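You operate a simulated robot arm through the tools that you are given. There is no shell and no other tool.

Carry out the task below with a simulated robot arm. There is one attempt and no reset: what you move stays moved.

TASK
Set the controls near the top of the steel bench. At the end: the right gold knob is turned to 4; the left gold knob is turned to 2; the right red ring is turned to loose; the left red ring is turned to loose; whatever was shut is shut again. Leave all else as you found it, and nothing knocked over.

Only the result counts: the job must be done as asked and must still hold three seconds after the hand-in. Knocking over, shifting, dropping, spilling or breaking anything else fails it.

THE ROBOT
A 6-joint arm with a two-finger parallel gripper, fixed in place. Base frame: the origin is on the floor under the middle of its stand, x ahead of it, y to its left, z up; the work surface is at about z = 89. Units: cm, rad, N and s.
With the tool pointing down near the work surface it reaches from about 24 to 66 cm from the base axis. Its first joint turns from -1.152 to 1.152 rad. Payload 2.9 kg.
The TCP is the grasp point between the finger pads, 3 cm short of the fingertips. In the tool frame z runs along the fingers and y along their closing line. The gripper opens to 11 cm. The fingers are 2 cm wide and 1 cm thick; the gripper's body (4.8 by 11.2 cm) begins 5.5 cm behind the TCP.
Orientation is told as [roll, pitch, yaw] about the base's x, y, z axes, in that order, counted from this pose: with the fingers straight down and closing along the base's y, the tool's x points along the base's -x, its y along +y and its z along -z.

THE INTERFACE
- The arm moves only by the tool servo_tool. Its argument "steps" is text: rows parted by semicolons, each of 7 numbers parted by spaces: the closure in counts, from 0 (fully open) to 255 (shut), then the shift along the base's x, y, z in cm, then the turn, a rotation vector about the base's x, y, z in rad. In form: grip tx ty tz wx wy wz; .... A call has 1 to 20 rows; each row is the pose to reach, as a shift and turn from the pose commanded when the call began. A row lasts 0.2 s, in which the tool goes at most 5 cm and 0.15 rad; a call with a longer step from one row to the next is refused whole, and so is a gripper value outside its range. A pose out of reach is approached as far as the arm can. The call stops where the force on the tool passes 40 N (or 10 N more than at its start, if that is more) or the arm is blocked; 0.2 s more then pass. The fingers move at their own pace (about 10.8 cm/s each) and stop on an object; they squeeze with about 35 N. The grip force told is the motor's: it shows also when the fingers shut on nothing. Time passes only in rows, and 0.2 s behind the last, so rows that repeat a pose let the fingers close. The reply holds the time, the measured pose of the TCP, the force on the tool along the base axes, the opening and the grip force, in the units named above and with some noise, with the torque about the TCP (base axes, N m) and any sound that the robot's microphone picked up.
- Cameras (640 x 400 px; columns grow to the right, rows downward): "scene" is fixed at [6.83, 41.99, 140.75]; the picture's right is [-0.86, -0.50, 0.00], its down [-0.18, 0.30, -0.94] and it looks along [0.47, -0.81, -0.35] (base axes); focal length 339 px, centre (320, 200). "wrist" rides on the gripper at [7.2, 1.7, -10.3] in the tool frame; the picture's right is [-0.23, 0.97, 0.00], its down [-0.76, -0.18, -0.62] and it looks along [-0.61, -0.14, 0.78] (tool axes); focal length 222 px, centre (320, 200). There is no depth. A picture from a camera that has moved, and an enlarged one, comes with that camera's place and axes in the base frame and with its lens.
- get_image(camera): a new picture of that camera. No time passes.
- zoom(camera, box): a new picture of the part [left, top, right, bottom] of that camera's present view, enlarged. No time passes.
- hand_in(): hands the job in; it is judged then, once.

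Places have to be worked out from the pictures, the camera data and where the tool is seen. Open the gripper and draw the arm clear of the work before you hand the job in, unless the task says otherwise.

The tools are called after ">>>" as a command line: name --argument value ..., lists and objects as JSON in quotes. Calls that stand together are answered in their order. servo_tool: Moves the arm, as the interface text tells. Its arguments: {"type":"object","properties":{"steps":{"type":"string"}},"required":["steps"]} The other tools are called the same way: get_image (camera) takes a picture; zoom (camera, box) takes an enlarged picture of a part of a camera's view; hand_in () hands the job in.

At the start:

```text
time: 0.0
position: [38.58, -4.87, 129.41]
orientation: [0.003, 0.0, 0.001]
contact_force: [0.6, 0.4, 0.8]
wrist_torque: [-0.02, -0.01, -0.05]
opening: 10.99
finger_force: 0.1
```

scene: 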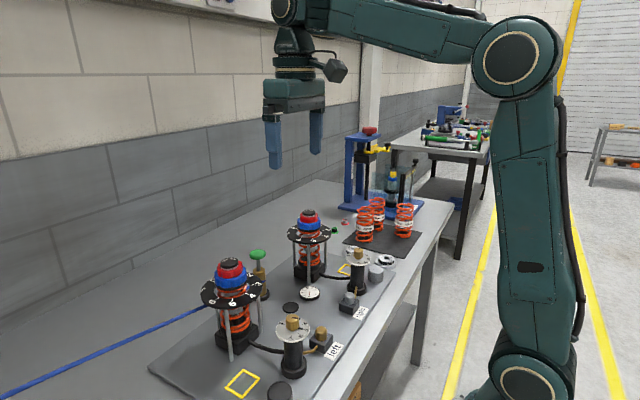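
wrist: 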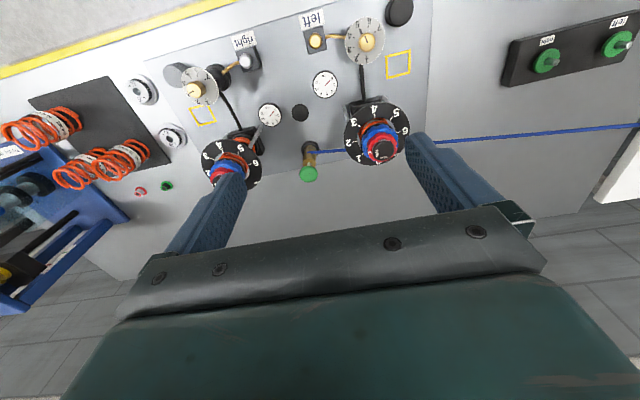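

I'll look closely at the bench first; zooming into both cameras to identify the knobs, rings and any covers.

>>> zoom --camera "scene" --box '[180, 200, 420, 400]'

>>> zoom --camera "wrist" --box '[120, 0, 280, 100]'

>>> zoom --camera "wrist" --box '[280, 0, 440, 100]'

>>> zoom --camera "wrist" --box '[160, 90, 440, 265]'

```text
2.00 times, centred on (300, 300) of scene
camera zoom: at [6.83, 41.99, 140.75], right [-0.86, -0.5, 0.0], down [-0.18, 0.3, -0.94], along [0.47, -0.81, -0.35], focal length 677 px, centre (360, 0)
```

zoom: 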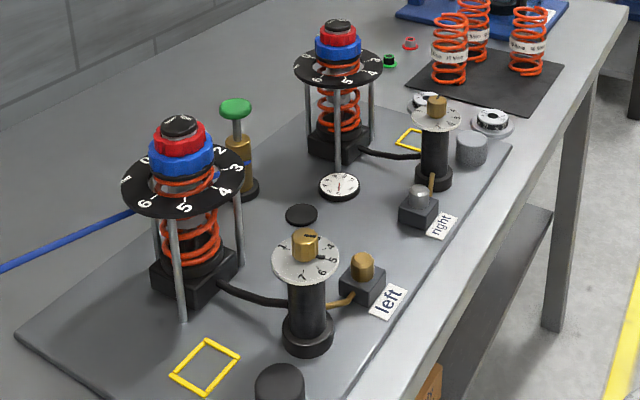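

```text
4.00 times, centred on (200, 50) of wrist
camera zoom: at [31.17, -3.25, 139.87], right [0.23, 0.97, 0.0], down [0.76, -0.18, 0.62], along [0.61, -0.14, -0.78], focal length 888 px, centre (800, 800)
```

zoom: 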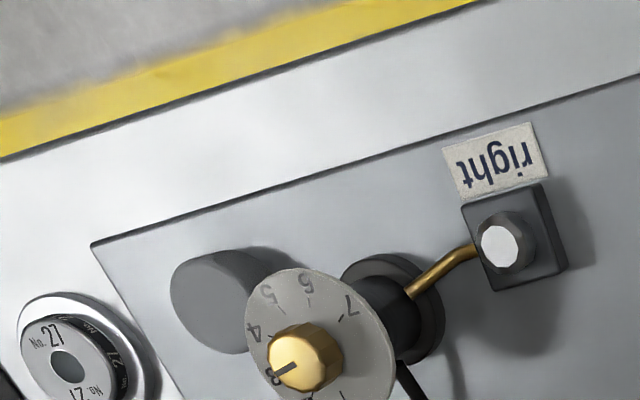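

```text
4.00 times, centred on (360, 50) of wrist
camera zoom: at [31.17, -3.25, 139.87], right [0.23, 0.97, 0.0], down [0.76, -0.18, 0.62], along [0.61, -0.14, -0.78], focal length 888 px, centre (160, 800)
```

zoom: 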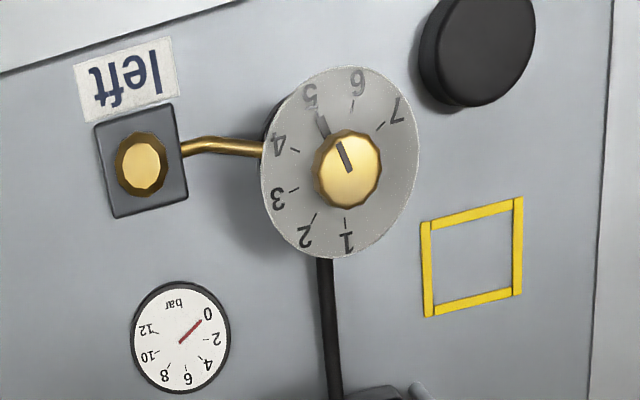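

```text
2.29 times, centred on (300, 178) of wrist
camera zoom: at [31.17, -3.25, 139.87], right [0.23, 0.97, 0.0], down [0.76, -0.18, 0.62], along [0.61, -0.14, -0.78], focal length 508 px, centre (366, 251)
```

zoom: 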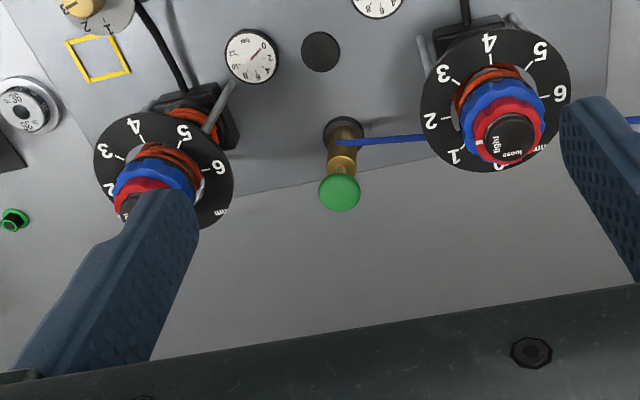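

The zooms come out sharp, so I'll zoom tighter on the small blocks, the knobs, the rings and the caps before moving anything.

>>> zoom --camera "scene" --box '[320, 240, 400, 290]'

>>> zoom --camera "scene" --box '[260, 310, 356, 370]'

>>> zoom --camera "scene" --box '[190, 250, 286, 310]'

>>> zoom --camera "scene" --box '[270, 200, 350, 250]'

>>> zoom --camera "wrist" --box '[340, 90, 420, 140]'

>>> zoom --camera "wrist" --box '[170, 60, 234, 100]'

>>> zoom --camera "wrist" --box '[340, 100, 436, 160]'

```text
8.00 times, centred on (360, 265) of scene
camera zoom: at [6.83, 41.99, 140.75], right [-0.86, -0.5, 0.0], down [-0.18, 0.3, -0.94], along [0.47, -0.81, -0.35], focal length 2708 px, centre (0, -320)
```

zoom: 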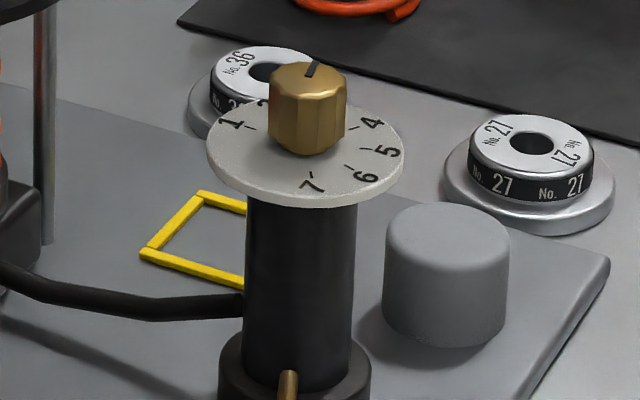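

```text
6.67 times, centred on (308, 340) of scene
camera zoom: at [6.83, 41.99, 140.75], right [-0.86, -0.5, 0.0], down [-0.18, 0.3, -0.94], along [0.47, -0.81, -0.35], focal length 2257 px, centre (400, -733)
```

zoom: 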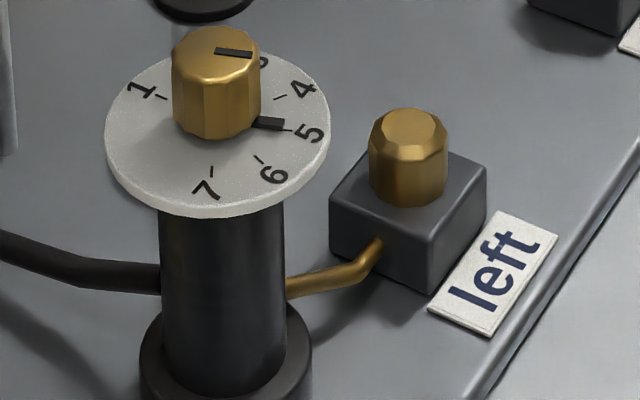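

```text
6.67 times, centred on (238, 280) of scene
camera zoom: at [6.83, 41.99, 140.75], right [-0.86, -0.5, 0.0], down [-0.18, 0.3, -0.94], along [0.47, -0.81, -0.35], focal length 2257 px, centre (867, -333)
```

zoom: 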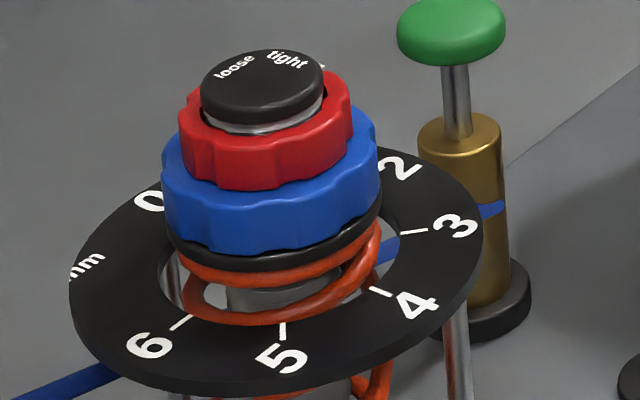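

```text
8.00 times, centred on (310, 225) of scene
camera zoom: at [6.83, 41.99, 140.75], right [-0.86, -0.5, 0.0], down [-0.18, 0.3, -0.94], along [0.47, -0.81, -0.35], focal length 2708 px, centre (400, 0)
```

zoom: 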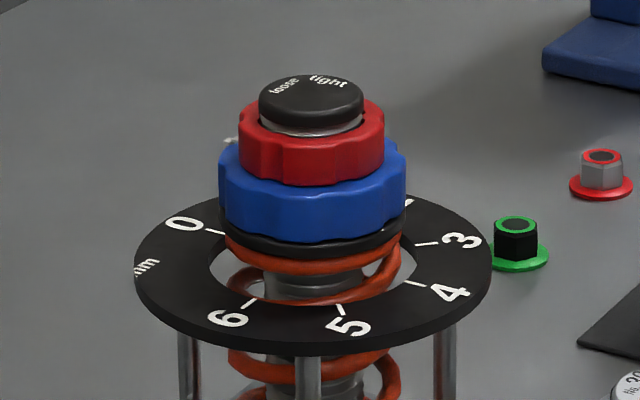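

```text
8.00 times, centred on (380, 115) of wrist
camera zoom: at [31.17, -3.25, 139.87], right [0.23, 0.97, 0.0], down [0.76, -0.18, 0.62], along [0.61, -0.14, -0.78], focal length 1777 px, centre (-160, 880)
```

zoom: 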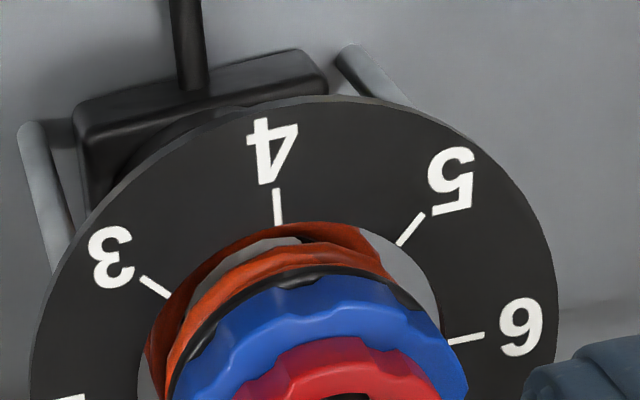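

```text
10.00 times, centred on (202, 80) of wrist
camera zoom: at [31.17, -3.25, 139.87], right [0.23, 0.97, 0.0], down [0.76, -0.18, 0.62], along [0.61, -0.14, -0.78], focal length 2221 px, centre (1500, 1400)
```

zoom: 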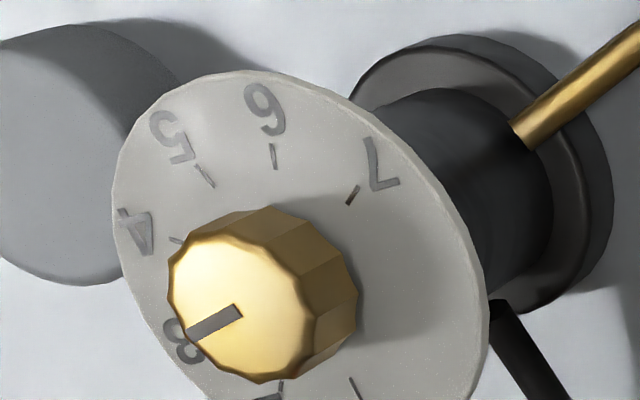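

```text
6.67 times, centred on (388, 130) of wrist
camera zoom: at [31.17, -3.25, 139.87], right [0.23, 0.97, 0.0], down [0.76, -0.18, 0.62], along [0.61, -0.14, -0.78], focal length 1481 px, centre (-133, 667)
```

zoom: 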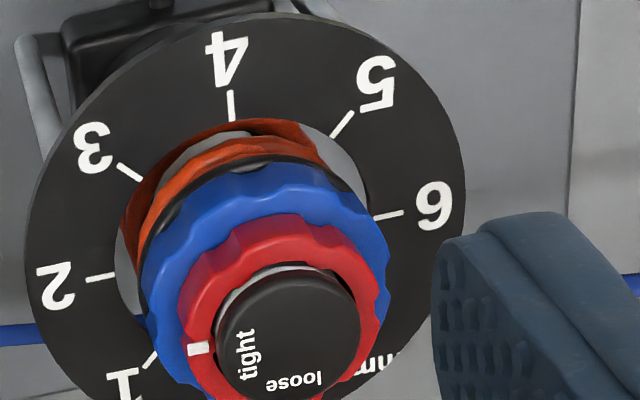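

The red rings have a white index mark (left one sits at "tight"); I need closer views of the right block's silver part, the gauges, the black discs and the "tight/loose" tops.

>>> zoom --camera "scene" --box '[320, 280, 384, 320]'

>>> zoom --camera "wrist" --box '[216, 30, 280, 70]'

>>> zoom --camera "wrist" --box '[296, 10, 392, 70]'

>>> zoom --camera "wrist" --box '[250, 60, 346, 120]'

>>> zoom --camera "scene" --box '[240, 280, 340, 400]'

>>> zoom --camera "wrist" --box '[490, 0, 640, 94]'

>>> zoom --camera "scene" --box '[330, 110, 490, 210]'

```text
10.00 times, centred on (352, 300) of scene
camera zoom: at [6.83, 41.99, 140.75], right [-0.86, -0.5, 0.0], down [-0.18, 0.3, -0.94], along [0.47, -0.81, -0.35], focal length 3386 px, centre (0, -800)
```

zoom: 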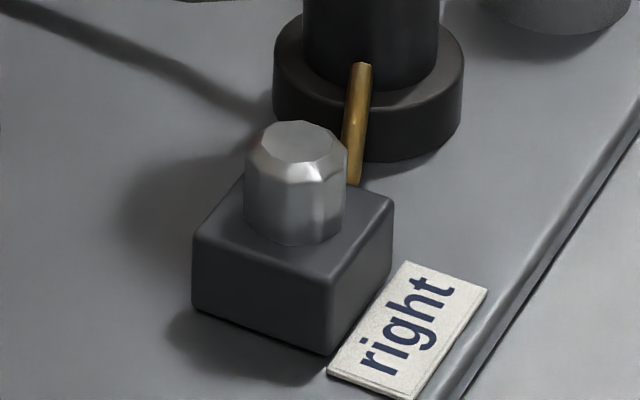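

```text
10.00 times, centred on (248, 50) of wrist
camera zoom: at [31.17, -3.25, 139.87], right [0.23, 0.97, 0.0], down [0.76, -0.18, 0.62], along [0.61, -0.14, -0.78], focal length 2221 px, centre (1040, 1700)
```

zoom: 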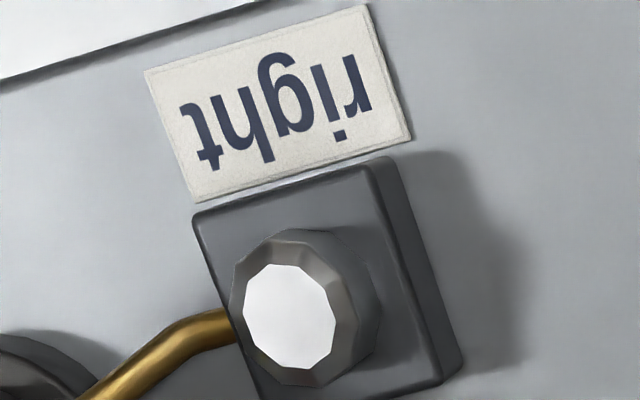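

```text
6.67 times, centred on (344, 40) of wrist
camera zoom: at [31.17, -3.25, 139.87], right [0.23, 0.97, 0.0], down [0.76, -0.18, 0.62], along [0.61, -0.14, -0.78], focal length 1481 px, centre (160, 1267)
```

zoom: 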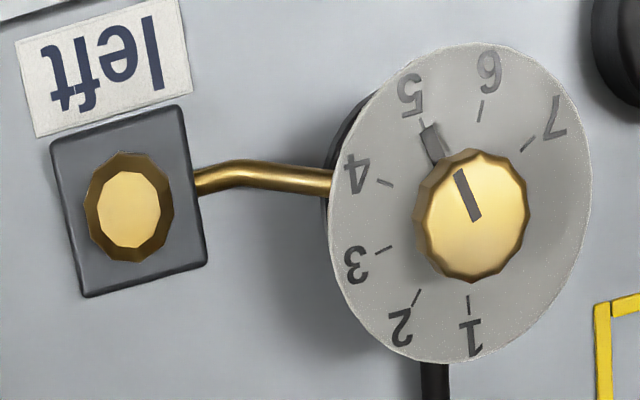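

```text
6.67 times, centred on (298, 90) of wrist
camera zoom: at [31.17, -3.25, 139.87], right [0.23, 0.97, 0.0], down [0.76, -0.18, 0.62], along [0.61, -0.14, -0.78], focal length 1481 px, centre (467, 933)
```

zoom: 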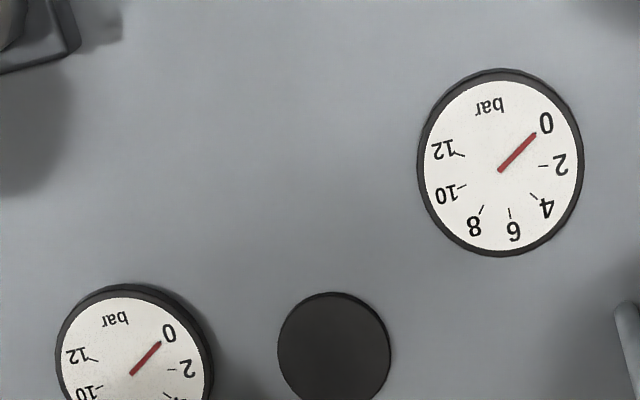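

```text
3.33 times, centred on (290, 340) of scene
camera zoom: at [6.83, 41.99, 140.75], right [-0.86, -0.5, 0.0], down [-0.18, 0.3, -0.94], along [0.47, -0.81, -0.35], focal length 1129 px, centre (420, -267)
```

zoom: 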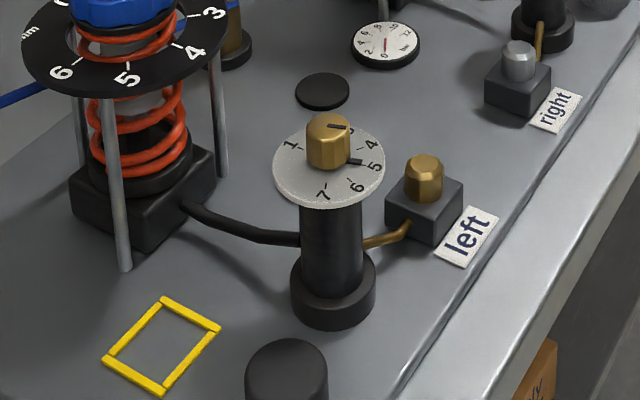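

```text
4.26 times, centred on (565, 47) of wrist
camera zoom: at [31.17, -3.25, 139.87], right [0.23, 0.97, 0.0], down [0.76, -0.18, 0.62], along [0.61, -0.14, -0.78], focal length 945 px, centre (-723, 851)
```

zoom: 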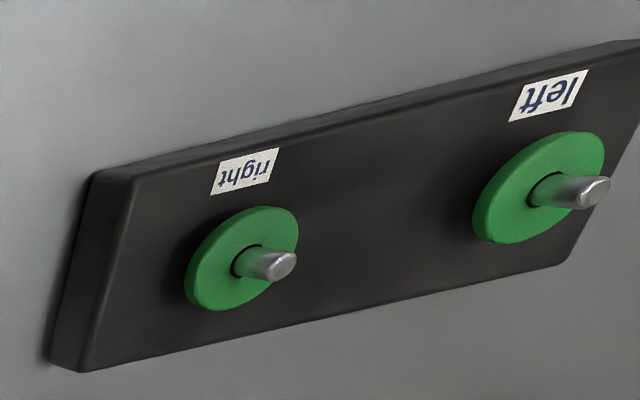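

```text
4.00 times, centred on (410, 160) of scene
camera zoom: at [6.83, 41.99, 140.75], right [-0.86, -0.5, 0.0], down [-0.18, 0.3, -0.94], along [0.47, -0.81, -0.35], focal length 1354 px, centre (-40, 360)
```

zoom: 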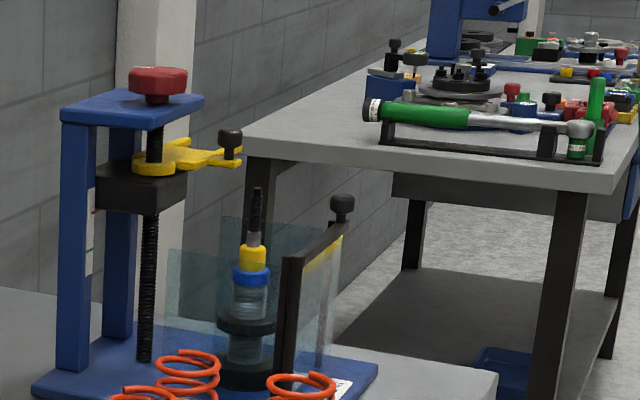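

The left gold knob's pointer is at 5 and the right's at 3, the left red ring mark is at "tight". I place the left knob near (34.9, 2.9, top ≈100.3), right knob (34.9, −24.7), coil-overs near (48.6, 2.9) and (48.4, −24.5), tops ≈108. I move over so the wrist camera sits above the left knob for a clean look down.

>>> servo_tool --steps "0 1 2 -3 0 0 0; 0 2.3 4 -6 0 0 0; 0 3.5 6.07 -9.4 0 0 0; 0 3.5 6.07 -9.4 0 0 0"

>>> get_image --camera "wrist"

>>> get_image --camera "scene"

```text
time: 1.0
position: [41.96, 1.13, 119.82]
orientation: [0.003, -0.002, 0.0]
contact_force: [-1.6, -0.8, 0.0]
wrist_torque: [0.0, 0.03, -0.01]
opening: 10.97
finger_force: 0.0
```

```text
taken
camera wrist: at [34.63, 2.78, 130.25], right [0.23, 0.97, 0.0], down [0.76, -0.18, 0.62], along [0.61, -0.14, -0.78], focal length 222 px, centre (320, 200)
```

wrist: 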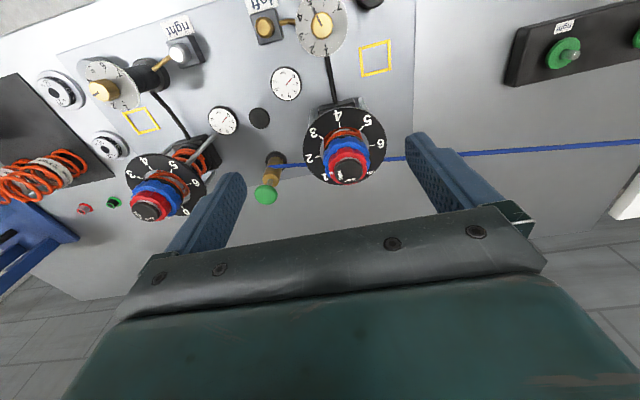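

```text
taken
```

scene: 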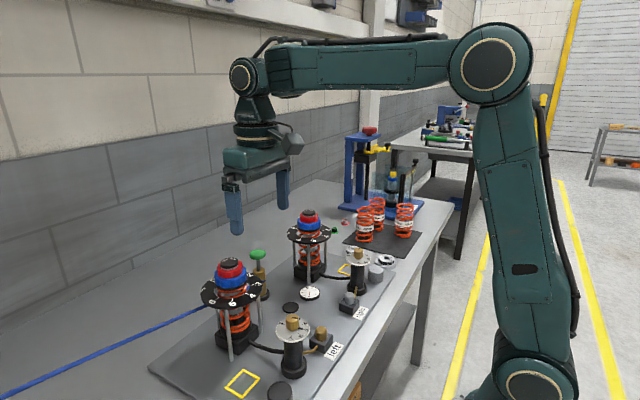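

Good vantage point. I zoom on each item to read exact angles and positions.

>>> zoom --camera "wrist" --box '[280, 0, 360, 50]'

>>> zoom --camera "wrist" --box '[296, 100, 392, 190]'

>>> zoom --camera "wrist" --box '[110, 140, 214, 230]'

>>> zoom --camera "wrist" --box '[70, 40, 166, 120]'

>>> zoom --camera "wrist" --box '[200, 90, 300, 210]'

```text
8.00 times, centred on (320, 25) of wrist
camera zoom: at [34.63, 2.78, 130.25], right [0.23, 0.97, 0.0], down [0.76, -0.18, 0.62], along [0.61, -0.14, -0.78], focal length 1777 px, centre (320, 1600)
```

zoom: 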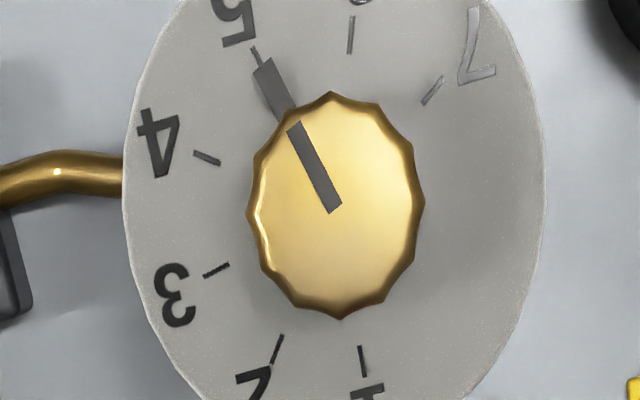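

```text
4.44 times, centred on (344, 145) of wrist
camera zoom: at [34.63, 2.78, 130.25], right [0.23, 0.97, 0.0], down [0.76, -0.18, 0.62], along [0.61, -0.14, -0.78], focal length 987 px, centre (213, 444)
```

zoom: 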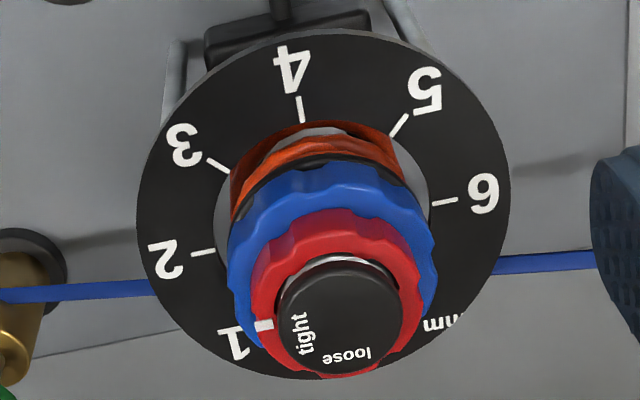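

```text
4.44 times, centred on (162, 185) of wrist
camera zoom: at [34.63, 2.78, 130.25], right [0.23, 0.97, 0.0], down [0.76, -0.18, 0.62], along [0.61, -0.14, -0.78], focal length 987 px, centre (1022, 267)
```

zoom: 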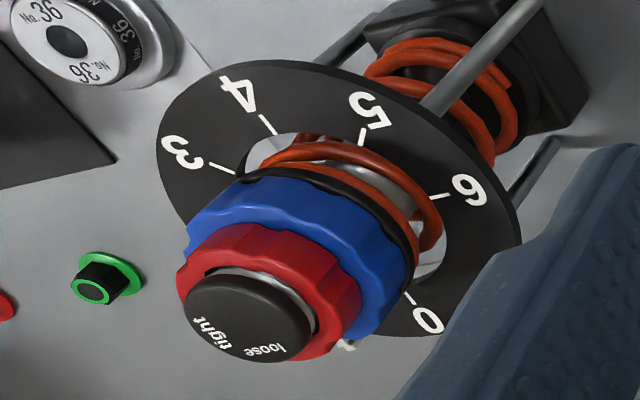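

```text
5.00 times, centred on (118, 80) of wrist
camera zoom: at [34.63, 2.78, 130.25], right [0.23, 0.97, 0.0], down [0.76, -0.18, 0.62], along [0.61, -0.14, -0.78], focal length 1111 px, centre (1330, 800)
```

zoom: 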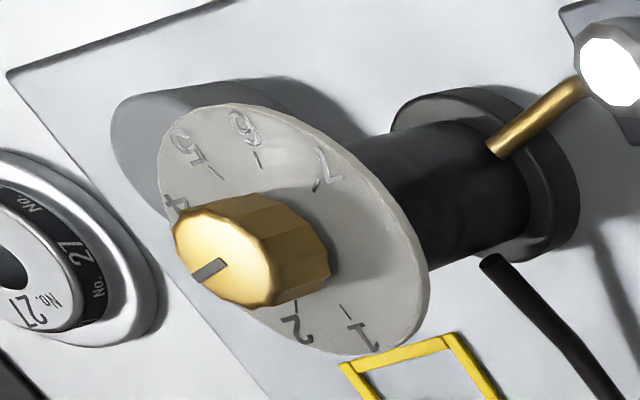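

```text
3.33 times, centred on (250, 150) of wrist
camera zoom: at [34.63, 2.78, 130.25], right [0.23, 0.97, 0.0], down [0.76, -0.18, 0.62], along [0.61, -0.14, -0.78], focal length 740 px, centre (553, 367)
```

zoom: 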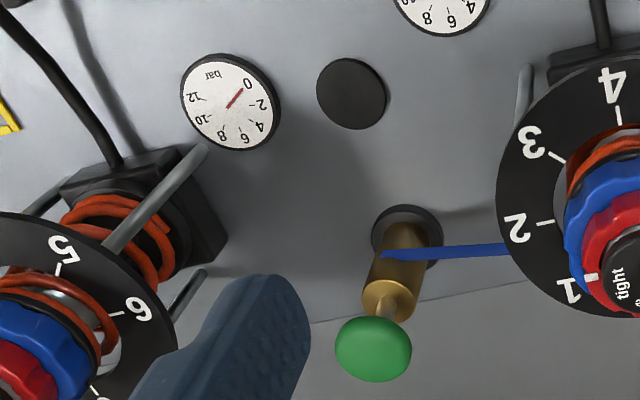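

Tick geometry: dial steps are ≈40° each, clockwise from above as the numbers rise (1 at +x, 3 at −80°, 5 at −160°). Left knob axis ≈(35.0, 2.95), needs +120° (CCW); right needs −40°. I move above the left knob with the fingers part-closed and yaw −0.4.

>>> servo_tool --steps "60 -2 0.5 -2.5 0 0 -0.1; 120 -4 1 -5 0 0 -0.2; 139 -6 1.5 -7.5 0 0 -0.3; 139 -7.08 1.75 -10 0 0 -0.4; 139 -7.08 1.75 -10 0 0 -0.4; 139 -7.08 1.75 -10 0 0 -0.4"

>>> get_image --camera "wrist"

>>> zoom --camera "scene" --box '[220, 240, 380, 380]'

```text
time: 2.4
position: [34.9, 2.86, 110.18]
orientation: [0.001, -0.003, -0.399]
contact_force: [-0.3, -0.3, -0.2]
wrist_torque: [0.01, 0.04, 0.0]
opening: 5.0
finger_force: 0.0
```

```text
taken
camera wrist: at [28.72, 7.25, 120.5], right [0.59, 0.81, 0.0], down [0.63, -0.46, 0.62], along [0.5, -0.37, -0.78], focal length 222 px, centre (320, 200)
```

wrist: 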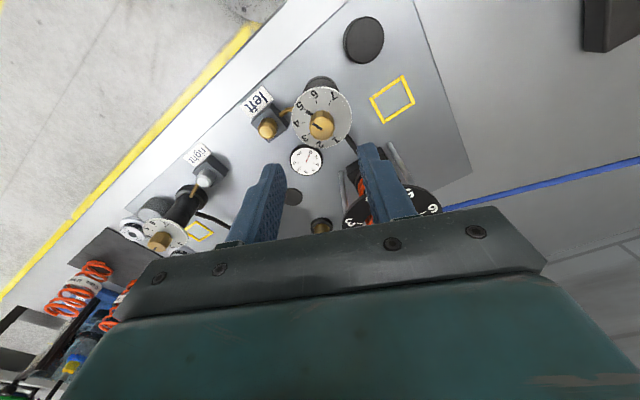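

```text
2.86 times, centred on (300, 310) of scene
camera zoom: at [6.83, 41.99, 140.75], right [-0.86, -0.5, 0.0], down [-0.18, 0.3, -0.94], along [0.47, -0.81, -0.35], focal length 967 px, centre (377, -114)
```

zoom: 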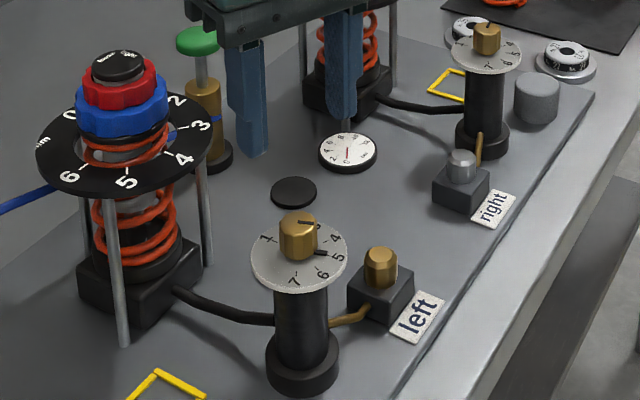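

Fingers are above and the left knob appears on the tool's axis line. I zoom in to check the alignment accurately before descending.

>>> zoom --camera "wrist" --box '[272, 80, 368, 140]'

```text
6.67 times, centred on (320, 110) of wrist
camera zoom: at [28.72, 7.25, 120.5], right [0.59, 0.81, 0.0], down [0.63, -0.46, 0.62], along [0.5, -0.37, -0.78], focal length 1481 px, centre (320, 800)
```

zoom: 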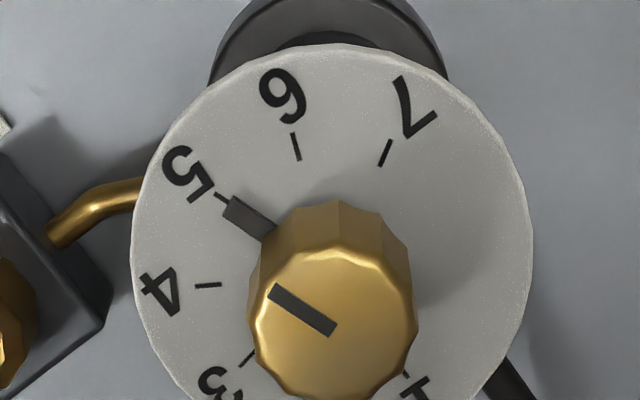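

The knob is ~0.1 cm off toward +x/+y relative to the tool axis, so I correct by that and descend to tips ≈100.3, then check the height against the dial with the scene camera.

>>> servo_tool --steps "139 0.1 0.1 -2 0 0 0; 139 0.1 0.1 -4 0 0 0; 139 0.1 0.1 -5.5 0 0 0; 139 0.1 0.1 -6.7 0 0 0; 139 0.1 0.1 -6.7 0 0 0"

>>> zoom --camera "scene" --box '[250, 300, 346, 360]'

>>> zoom --camera "wrist" --box '[240, 90, 400, 190]'

```text
time: 3.6
position: [34.94, 2.99, 103.26]
orientation: [-0.001, -0.002, -0.399]
contact_force: [0.0, -0.2, 0.7]
wrist_torque: [-0.01, 0.04, 0.0]
opening: 5.01
finger_force: 0.0
```

```text
6.67 times, centred on (298, 330) of scene
camera zoom: at [6.83, 41.99, 140.75], right [-0.86, -0.5, 0.0], down [-0.18, 0.3, -0.94], along [0.47, -0.81, -0.35], focal length 2257 px, centre (467, -667)
```

zoom: 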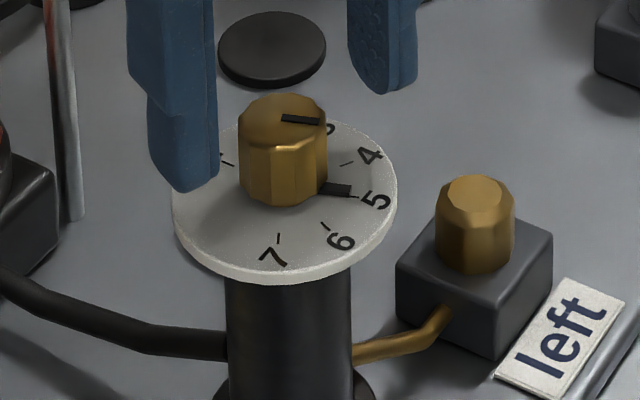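

```text
4.00 times, centred on (320, 140) of wrist
camera zoom: at [28.84, 7.22, 113.75], right [0.59, 0.81, 0.0], down [0.63, -0.46, 0.62], along [0.5, -0.37, -0.78], focal length 888 px, centre (320, 440)
```

zoom: 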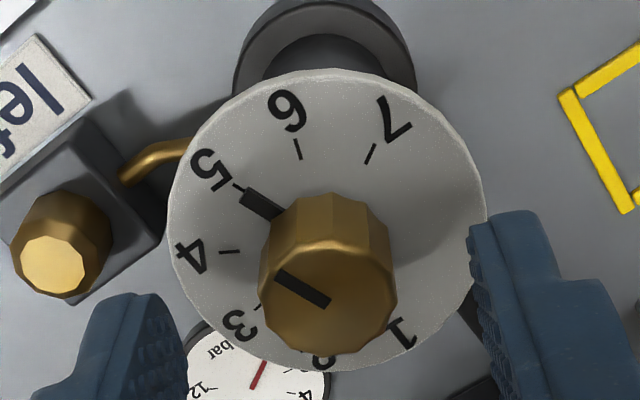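

Tips are at ≈100.2, the dial face at ≈98.7, the knob top ≈100.9; the knob is centred between the fingers. I lower 0.75 cm and close gently on the knob.

>>> servo_tool --steps "139 0 0 -0.4 0 0 0; 139 0 0 -0.75 0 0 0; 180 0 0 -0.75 0 0 0; 200 0 0 -0.75 0 0 0; 255 0 0 -0.75 0 0 0; 255 0 0 -0.75 0 0 0"

>>> zoom --camera "scene" --box '[250, 300, 346, 360]'

>>> zoom --camera "wrist" --box '[240, 90, 400, 190]'

```text
time: 5.0
position: [34.97, 3.01, 102.66]
orientation: [0.001, -0.003, -0.401]
contact_force: [-0.5, -0.6, -2.1]
wrist_torque: [-0.08, -0.13, 0.0]
opening: 2.34
finger_force: 44.7
```

```text
6.67 times, centred on (298, 330) of scene
camera zoom: at [6.83, 41.99, 140.75], right [-0.86, -0.5, 0.0], down [-0.18, 0.3, -0.94], along [0.47, -0.81, -0.35], focal length 2257 px, centre (467, -667)
```

zoom: 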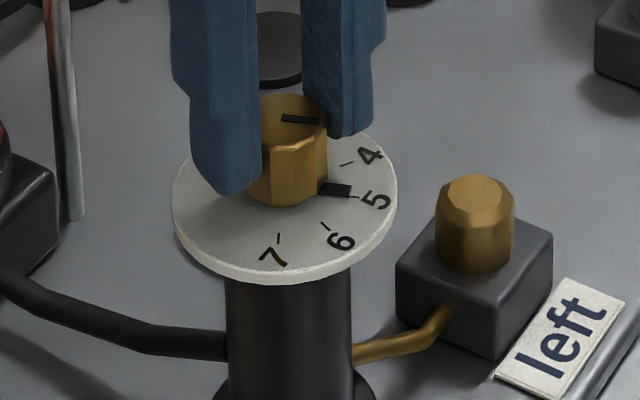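

```text
4.00 times, centred on (320, 140) of wrist
camera zoom: at [28.9, 7.34, 113.01], right [0.59, 0.81, 0.0], down [0.63, -0.46, 0.62], along [0.5, -0.37, -0.78], focal length 888 px, centre (320, 440)
```

zoom: 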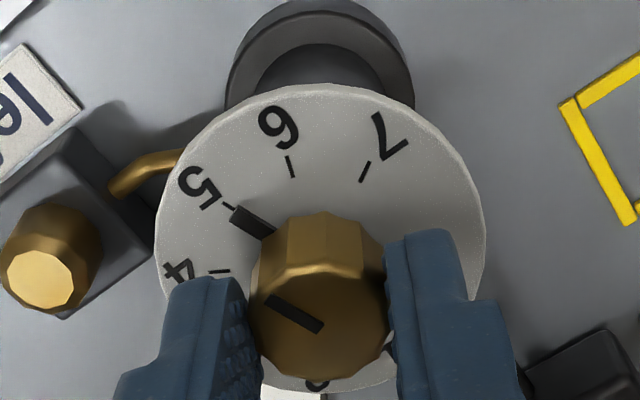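

Gripped on the knob (2.34 cm), forces small. I test with a small CCW turn of 0.3 rad to feel the resistance.

>>> servo_tool --steps "255 0 0 0 0 0 0.1; 255 0 0 0 0 0 0.2; 255 0 0 0 0 0 0.3; 255 0 0 0 0 0 0.3"

>>> zoom --camera "scene" --box '[250, 300, 346, 360]'

```text
time: 6.0
position: [35.01, 2.91, 102.7]
orientation: [-0.001, 0.0, -0.099]
contact_force: [-3.2, -2.2, 1.2]
wrist_torque: [-0.07, -0.17, -0.01]
opening: 2.34
finger_force: 45.4
```

```text
6.67 times, centred on (298, 330) of scene
camera zoom: at [6.82, 41.99, 140.75], right [-0.86, -0.5, 0.0], down [-0.18, 0.3, -0.94], along [0.47, -0.81, -0.35], focal length 2257 px, centre (467, -667)
```

zoom: 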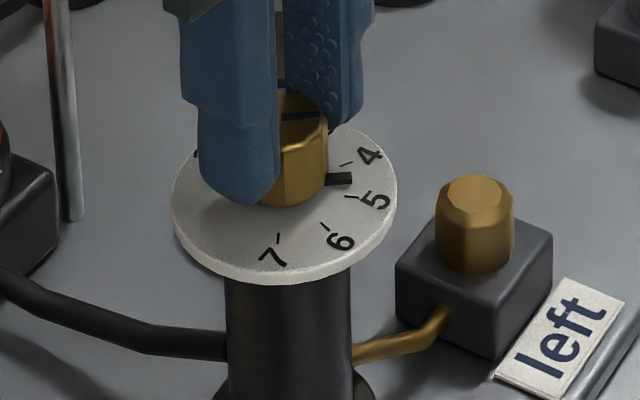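

The pointer tab moves with the knob freely (now between 5 and 4), nearly no torque. I continue CCW towards 2 (total 2.09 rad).

>>> servo_tool --steps "255 0 0 0 0 0 0.13; 255 0 0 0 0 0 0.26; 255 0 0 0 0 0 0.39; 255 0 0 0 0 0 0.52; 255 0 0 0 0 0 0.65; 255 0 0 0 0 0 0.78; 255 0 0 0 0 0 0.91; 255 0 0 0 0 0 1.04; 255 0 0 0 0 0 1.17; 255 0 0 0 0 0 1.30; 255 0 0 0 0 0 1.43; 255 0 0 0 0 0 1.56; 255 0 0 0 0 0 1.68; 255 0 0 0 0 0 1.79; 255 0 0 0 0 0 1.79"

>>> zoom --camera "scene" --box '[250, 300, 346, 360]'

>>> get_image --camera "wrist"

```text
time: 9.2
position: [34.99, 3.04, 102.57]
orientation: [0.001, -0.003, 1.691]
contact_force: [-3.7, -7.5, 4.8]
wrist_torque: [-0.46, -0.07, -0.01]
opening: 2.34
finger_force: 44.7
```

```text
6.67 times, centred on (298, 330) of scene
camera zoom: at [6.81, 41.97, 140.75], right [-0.86, -0.5, 0.0], down [-0.18, 0.3, -0.94], along [0.47, -0.81, -0.35], focal length 2257 px, centre (467, -667)
```

zoom: 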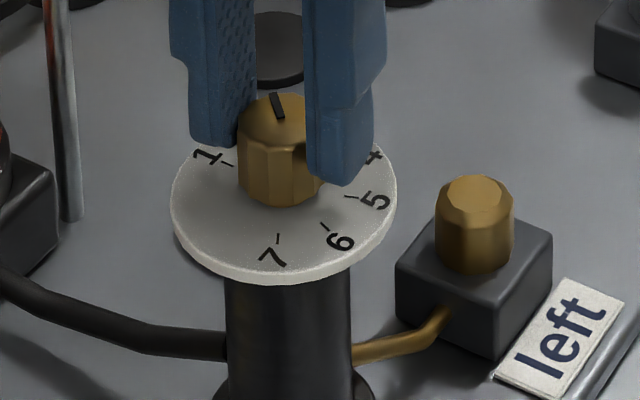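

```text
taken
camera wrist: at [34.18, -4.46, 113.0], right [-0.99, 0.11, 0.0], down [0.08, 0.78, 0.62], along [0.07, 0.62, -0.78], focal length 222 px, centre (320, 200)
```

wrist: 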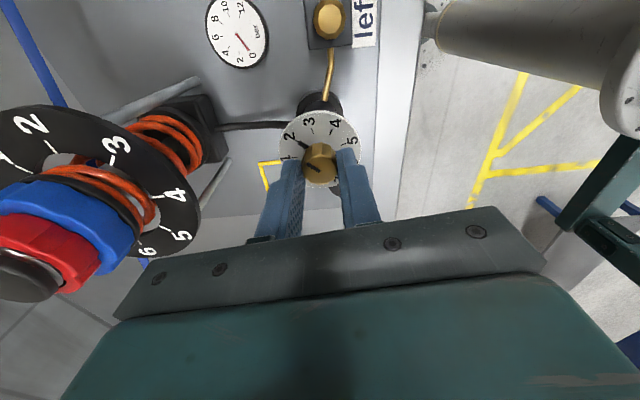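

>>> zoom --camera "wrist" --box '[264, 100, 376, 190]'

```text
4.44 times, centred on (320, 145) of wrist
camera zoom: at [34.18, -4.46, 113.0], right [-0.99, 0.11, 0.0], down [0.08, 0.78, 0.62], along [0.07, 0.62, -0.78], focal length 987 px, centre (320, 444)
```

zoom: 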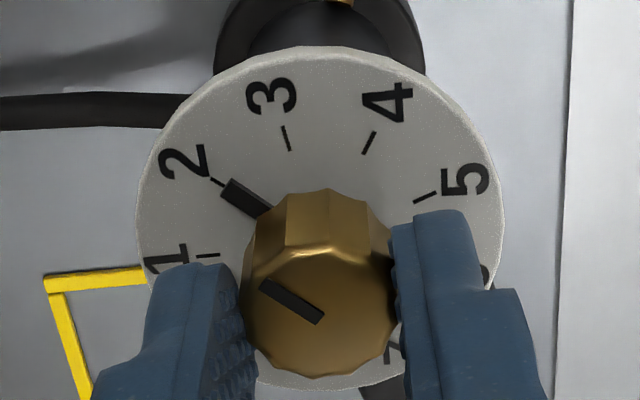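

The tab is now aligned with the 2 tick. I release and rise straight up.

>>> servo_tool --steps "200 0 0 0 0 0 0; 139 0 0 0 0 0 0; 139 0 0 0 0 0 0; 139 0 0 2 0 0 0; 139 0 0 6 0 0 0; 139 0 0 10 0 0 0; 139 0 0 10 0 0 0"

>>> get_image --camera "wrist"

>>> zoom --camera "wrist" --box '[264, 80, 376, 160]'

```text
time: 10.8
position: [35.14, 3.01, 112.83]
orientation: [0.004, -0.001, 1.69]
contact_force: [-0.5, -0.6, -0.9]
wrist_torque: [-0.04, -0.04, -0.01]
opening: 5.0
finger_force: 0.1
```

```text
taken
camera wrist: at [34.24, -4.45, 123.12], right [-0.99, 0.11, 0.0], down [0.09, 0.78, 0.62], along [0.07, 0.62, -0.78], focal length 222 px, centre (320, 200)
```

wrist: 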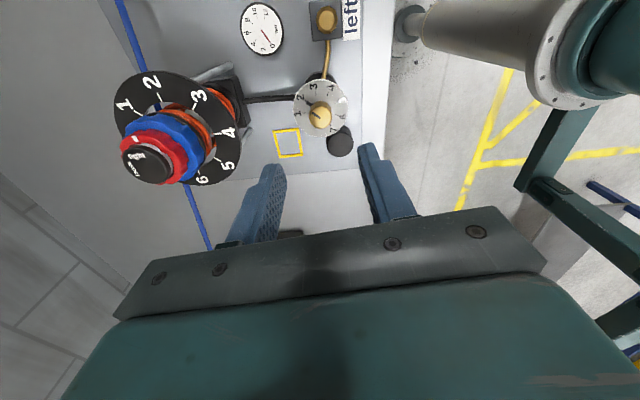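

```text
5.00 times, centred on (320, 120) of wrist
camera zoom: at [34.24, -4.45, 123.12], right [-0.99, 0.11, 0.0], down [0.09, 0.78, 0.62], along [0.07, 0.62, -0.78], focal length 1111 px, centre (320, 600)
```

zoom: 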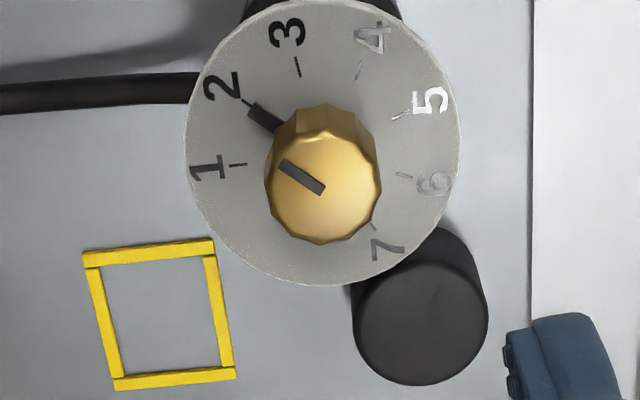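

Left knob reads 2 cleanly. Next, the left red ring: I rise, unwind the wrist to yaw 0 and go above the left coil-over at about (48.65, 2.9), high up first for a look.

>>> servo_tool --steps "120 0 0 2.5 0 0 -0.13; 100 0 0 5 0 0 -0.26; 81 0 0 7.5 0 0 -0.39; 81 1.5 0 7.5 0 0 -0.52; 81 3 0 7.5 0 0 -0.65; 81 4.5 0 7.5 0 0 -0.78; 81 6 0 7.5 0 0 -0.91; 81 7.5 0 7.5 0 0 -1.04; 81 9 0 7.5 0 0 -1.17; 81 10.5 0 7.5 0 0 -1.30; 81 12 0 7.5 0 0 -1.43; 81 13 0 7.5 0 0 -1.56; 81 13.6 -0.1 7.5 0 0 -1.69; 81 13.6 -0.1 7.5 0 0 -1.69"

>>> get_image --camera "wrist"

>>> zoom --camera "wrist" --box '[264, 70, 376, 160]'

>>> zoom --camera "scene" --box '[180, 180, 340, 320]'

```text
time: 13.8
position: [48.59, 2.83, 120.26]
orientation: [0.0, -0.001, -0.002]
contact_force: [0.9, 0.8, -0.4]
wrist_torque: [0.01, -0.03, -0.01]
opening: 7.5
finger_force: 0.0
```

```text
taken
camera wrist: at [41.33, 4.53, 130.61], right [0.23, 0.97, 0.0], down [0.76, -0.18, 0.62], along [0.61, -0.14, -0.78], focal length 222 px, centre (320, 200)
```

wrist: 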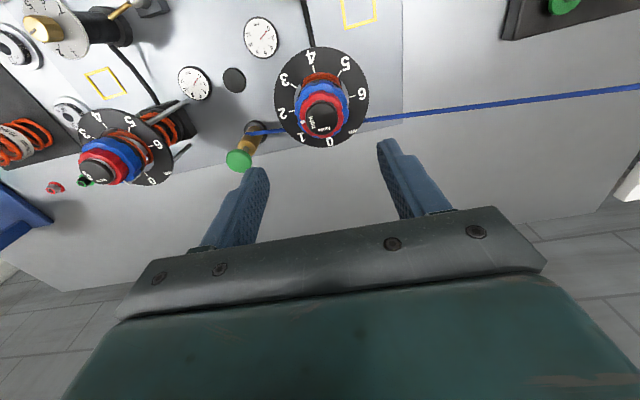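

```text
4.44 times, centred on (320, 115) of wrist
camera zoom: at [41.33, 4.53, 130.61], right [0.23, 0.97, 0.0], down [0.76, -0.18, 0.62], along [0.61, -0.14, -0.78], focal length 987 px, centre (320, 578)
```

zoom: 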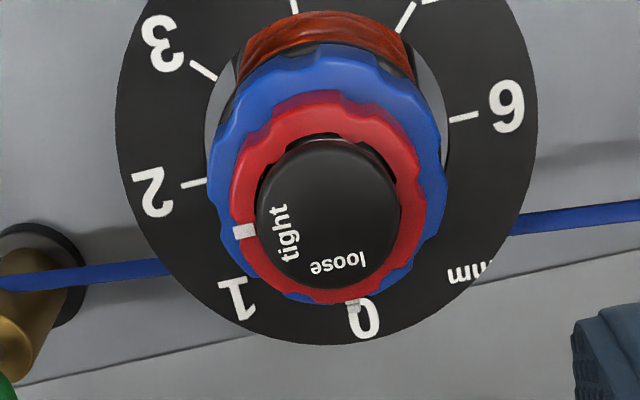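

```text
2.86 times, centred on (260, 250) of scene
camera zoom: at [6.83, 41.99, 140.75], right [-0.86, -0.5, 0.0], down [-0.18, 0.3, -0.94], along [0.47, -0.81, -0.35], focal length 967 px, centre (491, 57)
```

zoom: 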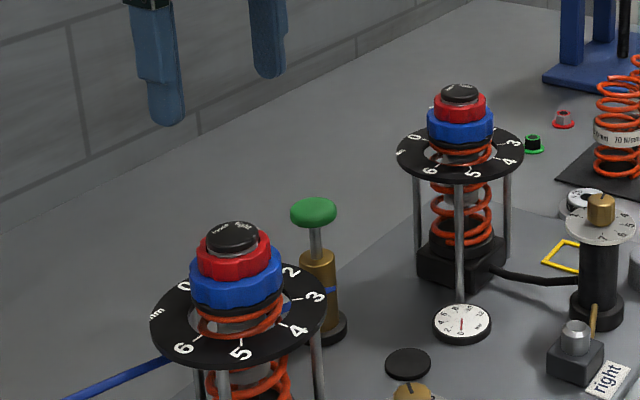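

The red mark is at "tight" (≈−88°), "loose" is at ≈0°, so the left ring needs about +90° CCW; the blue ring's own white mark sits at 0 and must not move. I shift 0.17 in y to centre and descend to tips just above the red ring for a height check.

>>> servo_tool --steps "81 0.04 0.17 -2.5 0 0 0; 81 0.04 0.17 -5 0 0 0; 81 0.04 0.17 -7.5 0 0 0; 81 0.04 0.17 -9.2 0 0 0; 81 0.04 0.17 -9.2 0 0 0"

>>> zoom --camera "scene" --box '[182, 235, 294, 305]'

>>> zoom --camera "wrist" --box '[230, 80, 410, 200]'

```text
time: 15.0
position: [48.6, 3.09, 110.85]
orientation: [0.0, -0.003, -0.001]
contact_force: [0.4, 0.6, -0.1]
wrist_torque: [-0.01, 0.01, -0.01]
opening: 7.49
finger_force: 0.1
```

```text
5.71 times, centred on (238, 270) of scene
camera zoom: at [6.83, 41.99, 140.75], right [-0.86, -0.5, 0.0], down [-0.18, 0.3, -0.94], along [0.47, -0.81, -0.35], focal length 1935 px, centre (789, -200)
```

zoom: 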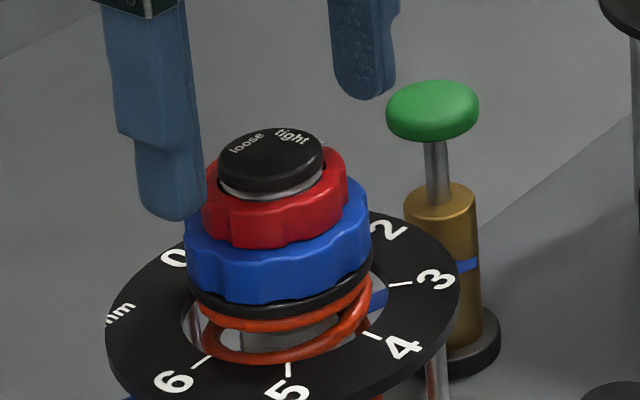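

```text
3.33 times, centred on (320, 140) of wrist
camera zoom: at [41.33, 4.67, 121.27], right [0.23, 0.97, 0.0], down [0.76, -0.18, 0.62], along [0.61, -0.14, -0.78], focal length 740 px, centre (320, 400)
```

zoom: 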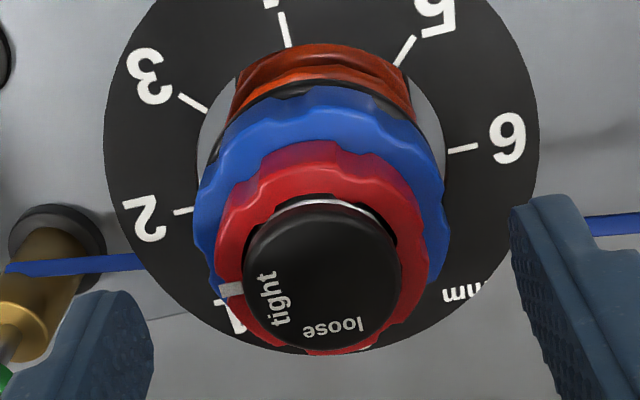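

Tips read z ≈107.9; I judge the red ring to span ≈106.0–107.7 and blue below 106.0. I lower 1.35 cm (tips ≈106.5) and close on the red ring only.

>>> servo_tool --steps "81 0 0 -0.7 0 0 0; 81 0 0 -1.35 0 0 0; 110 0 0 -1.35 0 0 0; 130 0 0 -1.35 0 0 0; 130 0 0 -1.35 0 0 0"

>>> zoom --camera "scene" --box '[182, 235, 294, 305]'

>>> zoom --camera "wrist" --box '[230, 80, 410, 200]'

```text
time: 16.2
position: [48.64, 3.15, 109.64]
orientation: [0.003, -0.003, -0.001]
contact_force: [0.2, -0.3, -0.4]
wrist_torque: [-0.02, 0.02, 0.03]
opening: 5.4
finger_force: 0.1
```

```text
5.71 times, centred on (238, 270) of scene
camera zoom: at [6.83, 41.99, 140.75], right [-0.86, -0.5, 0.0], down [-0.18, 0.3, -0.94], along [0.47, -0.81, -0.35], focal length 1935 px, centre (789, -200)
```

zoom: 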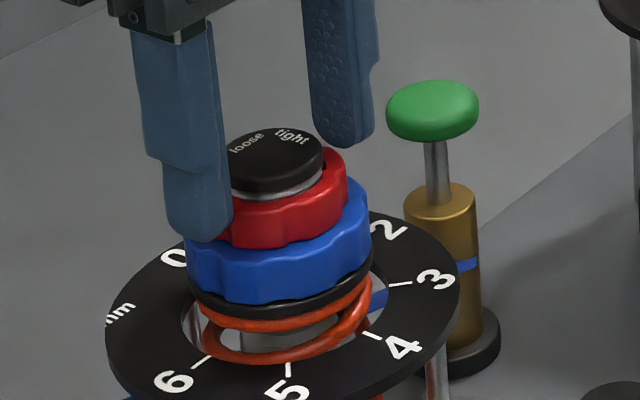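

```text
3.33 times, centred on (320, 140) of wrist
camera zoom: at [41.34, 4.8, 120.0], right [0.23, 0.97, 0.0], down [0.76, -0.18, 0.62], along [0.61, -0.14, -0.78], focal length 740 px, centre (320, 400)
```

zoom: 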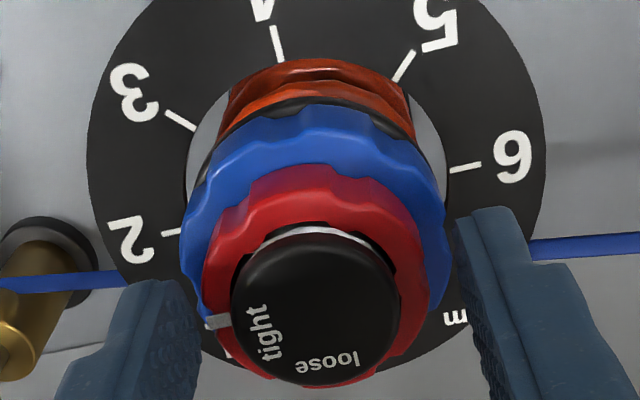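

Tips at ≈106.6, above the blue ring and alongside the red one. I close fully and check the width.

>>> servo_tool --steps "145 0 0 -0.1 0 0 0; 160 0 0 -0.1 0 0 0; 255 0 0 -0.1 0 0 0; 255 0 0 -0.1 0 0 0"

>>> zoom --camera "scene" --box '[182, 235, 294, 305]'

>>> zoom --camera "wrist" --box '[230, 80, 410, 200]'

```text
time: 17.2
position: [48.65, 3.01, 109.54]
orientation: [0.0, -0.002, -0.004]
contact_force: [0.6, -20.3, 6.1]
wrist_torque: [-0.69, 0.02, -0.08]
opening: 4.52
finger_force: 45.0
```

```text
5.71 times, centred on (238, 270) of scene
camera zoom: at [6.82, 41.93, 140.77], right [-0.86, -0.5, 0.0], down [-0.18, 0.31, -0.94], along [0.47, -0.81, -0.35], focal length 1935 px, centre (789, -200)
```

zoom: 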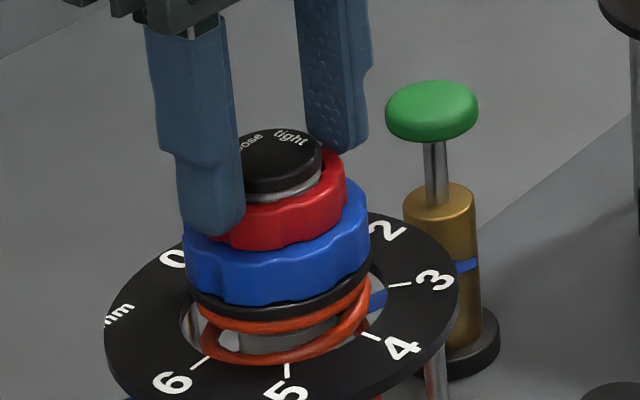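

```text
3.33 times, centred on (320, 140) of wrist
camera zoom: at [41.35, 4.66, 119.92], right [0.23, 0.97, 0.0], down [0.76, -0.18, 0.62], along [0.61, -0.14, -0.78], focal length 740 px, centre (320, 400)
```

zoom: 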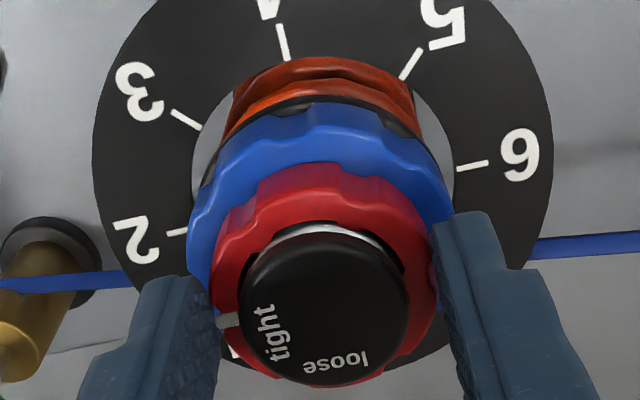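

Gripped at 4.52 cm, but with −20 N sideways, so my y is ~0.15 too high. I ease y by −0.15 while held and check the force.

>>> servo_tool --steps "255 0 -0.08 0 0 0 0; 255 0 -0.15 0 0 0 0; 255 0 -0.15 0 0 0 0"

```text
time: 18.0
position: [48.61, 2.91, 109.54]
orientation: [0.003, -0.003, 0.001]
contact_force: [6.5, -10.5, 4.3]
wrist_torque: [-0.23, -0.05, -0.03]
opening: 4.56
finger_force: 45.1
```

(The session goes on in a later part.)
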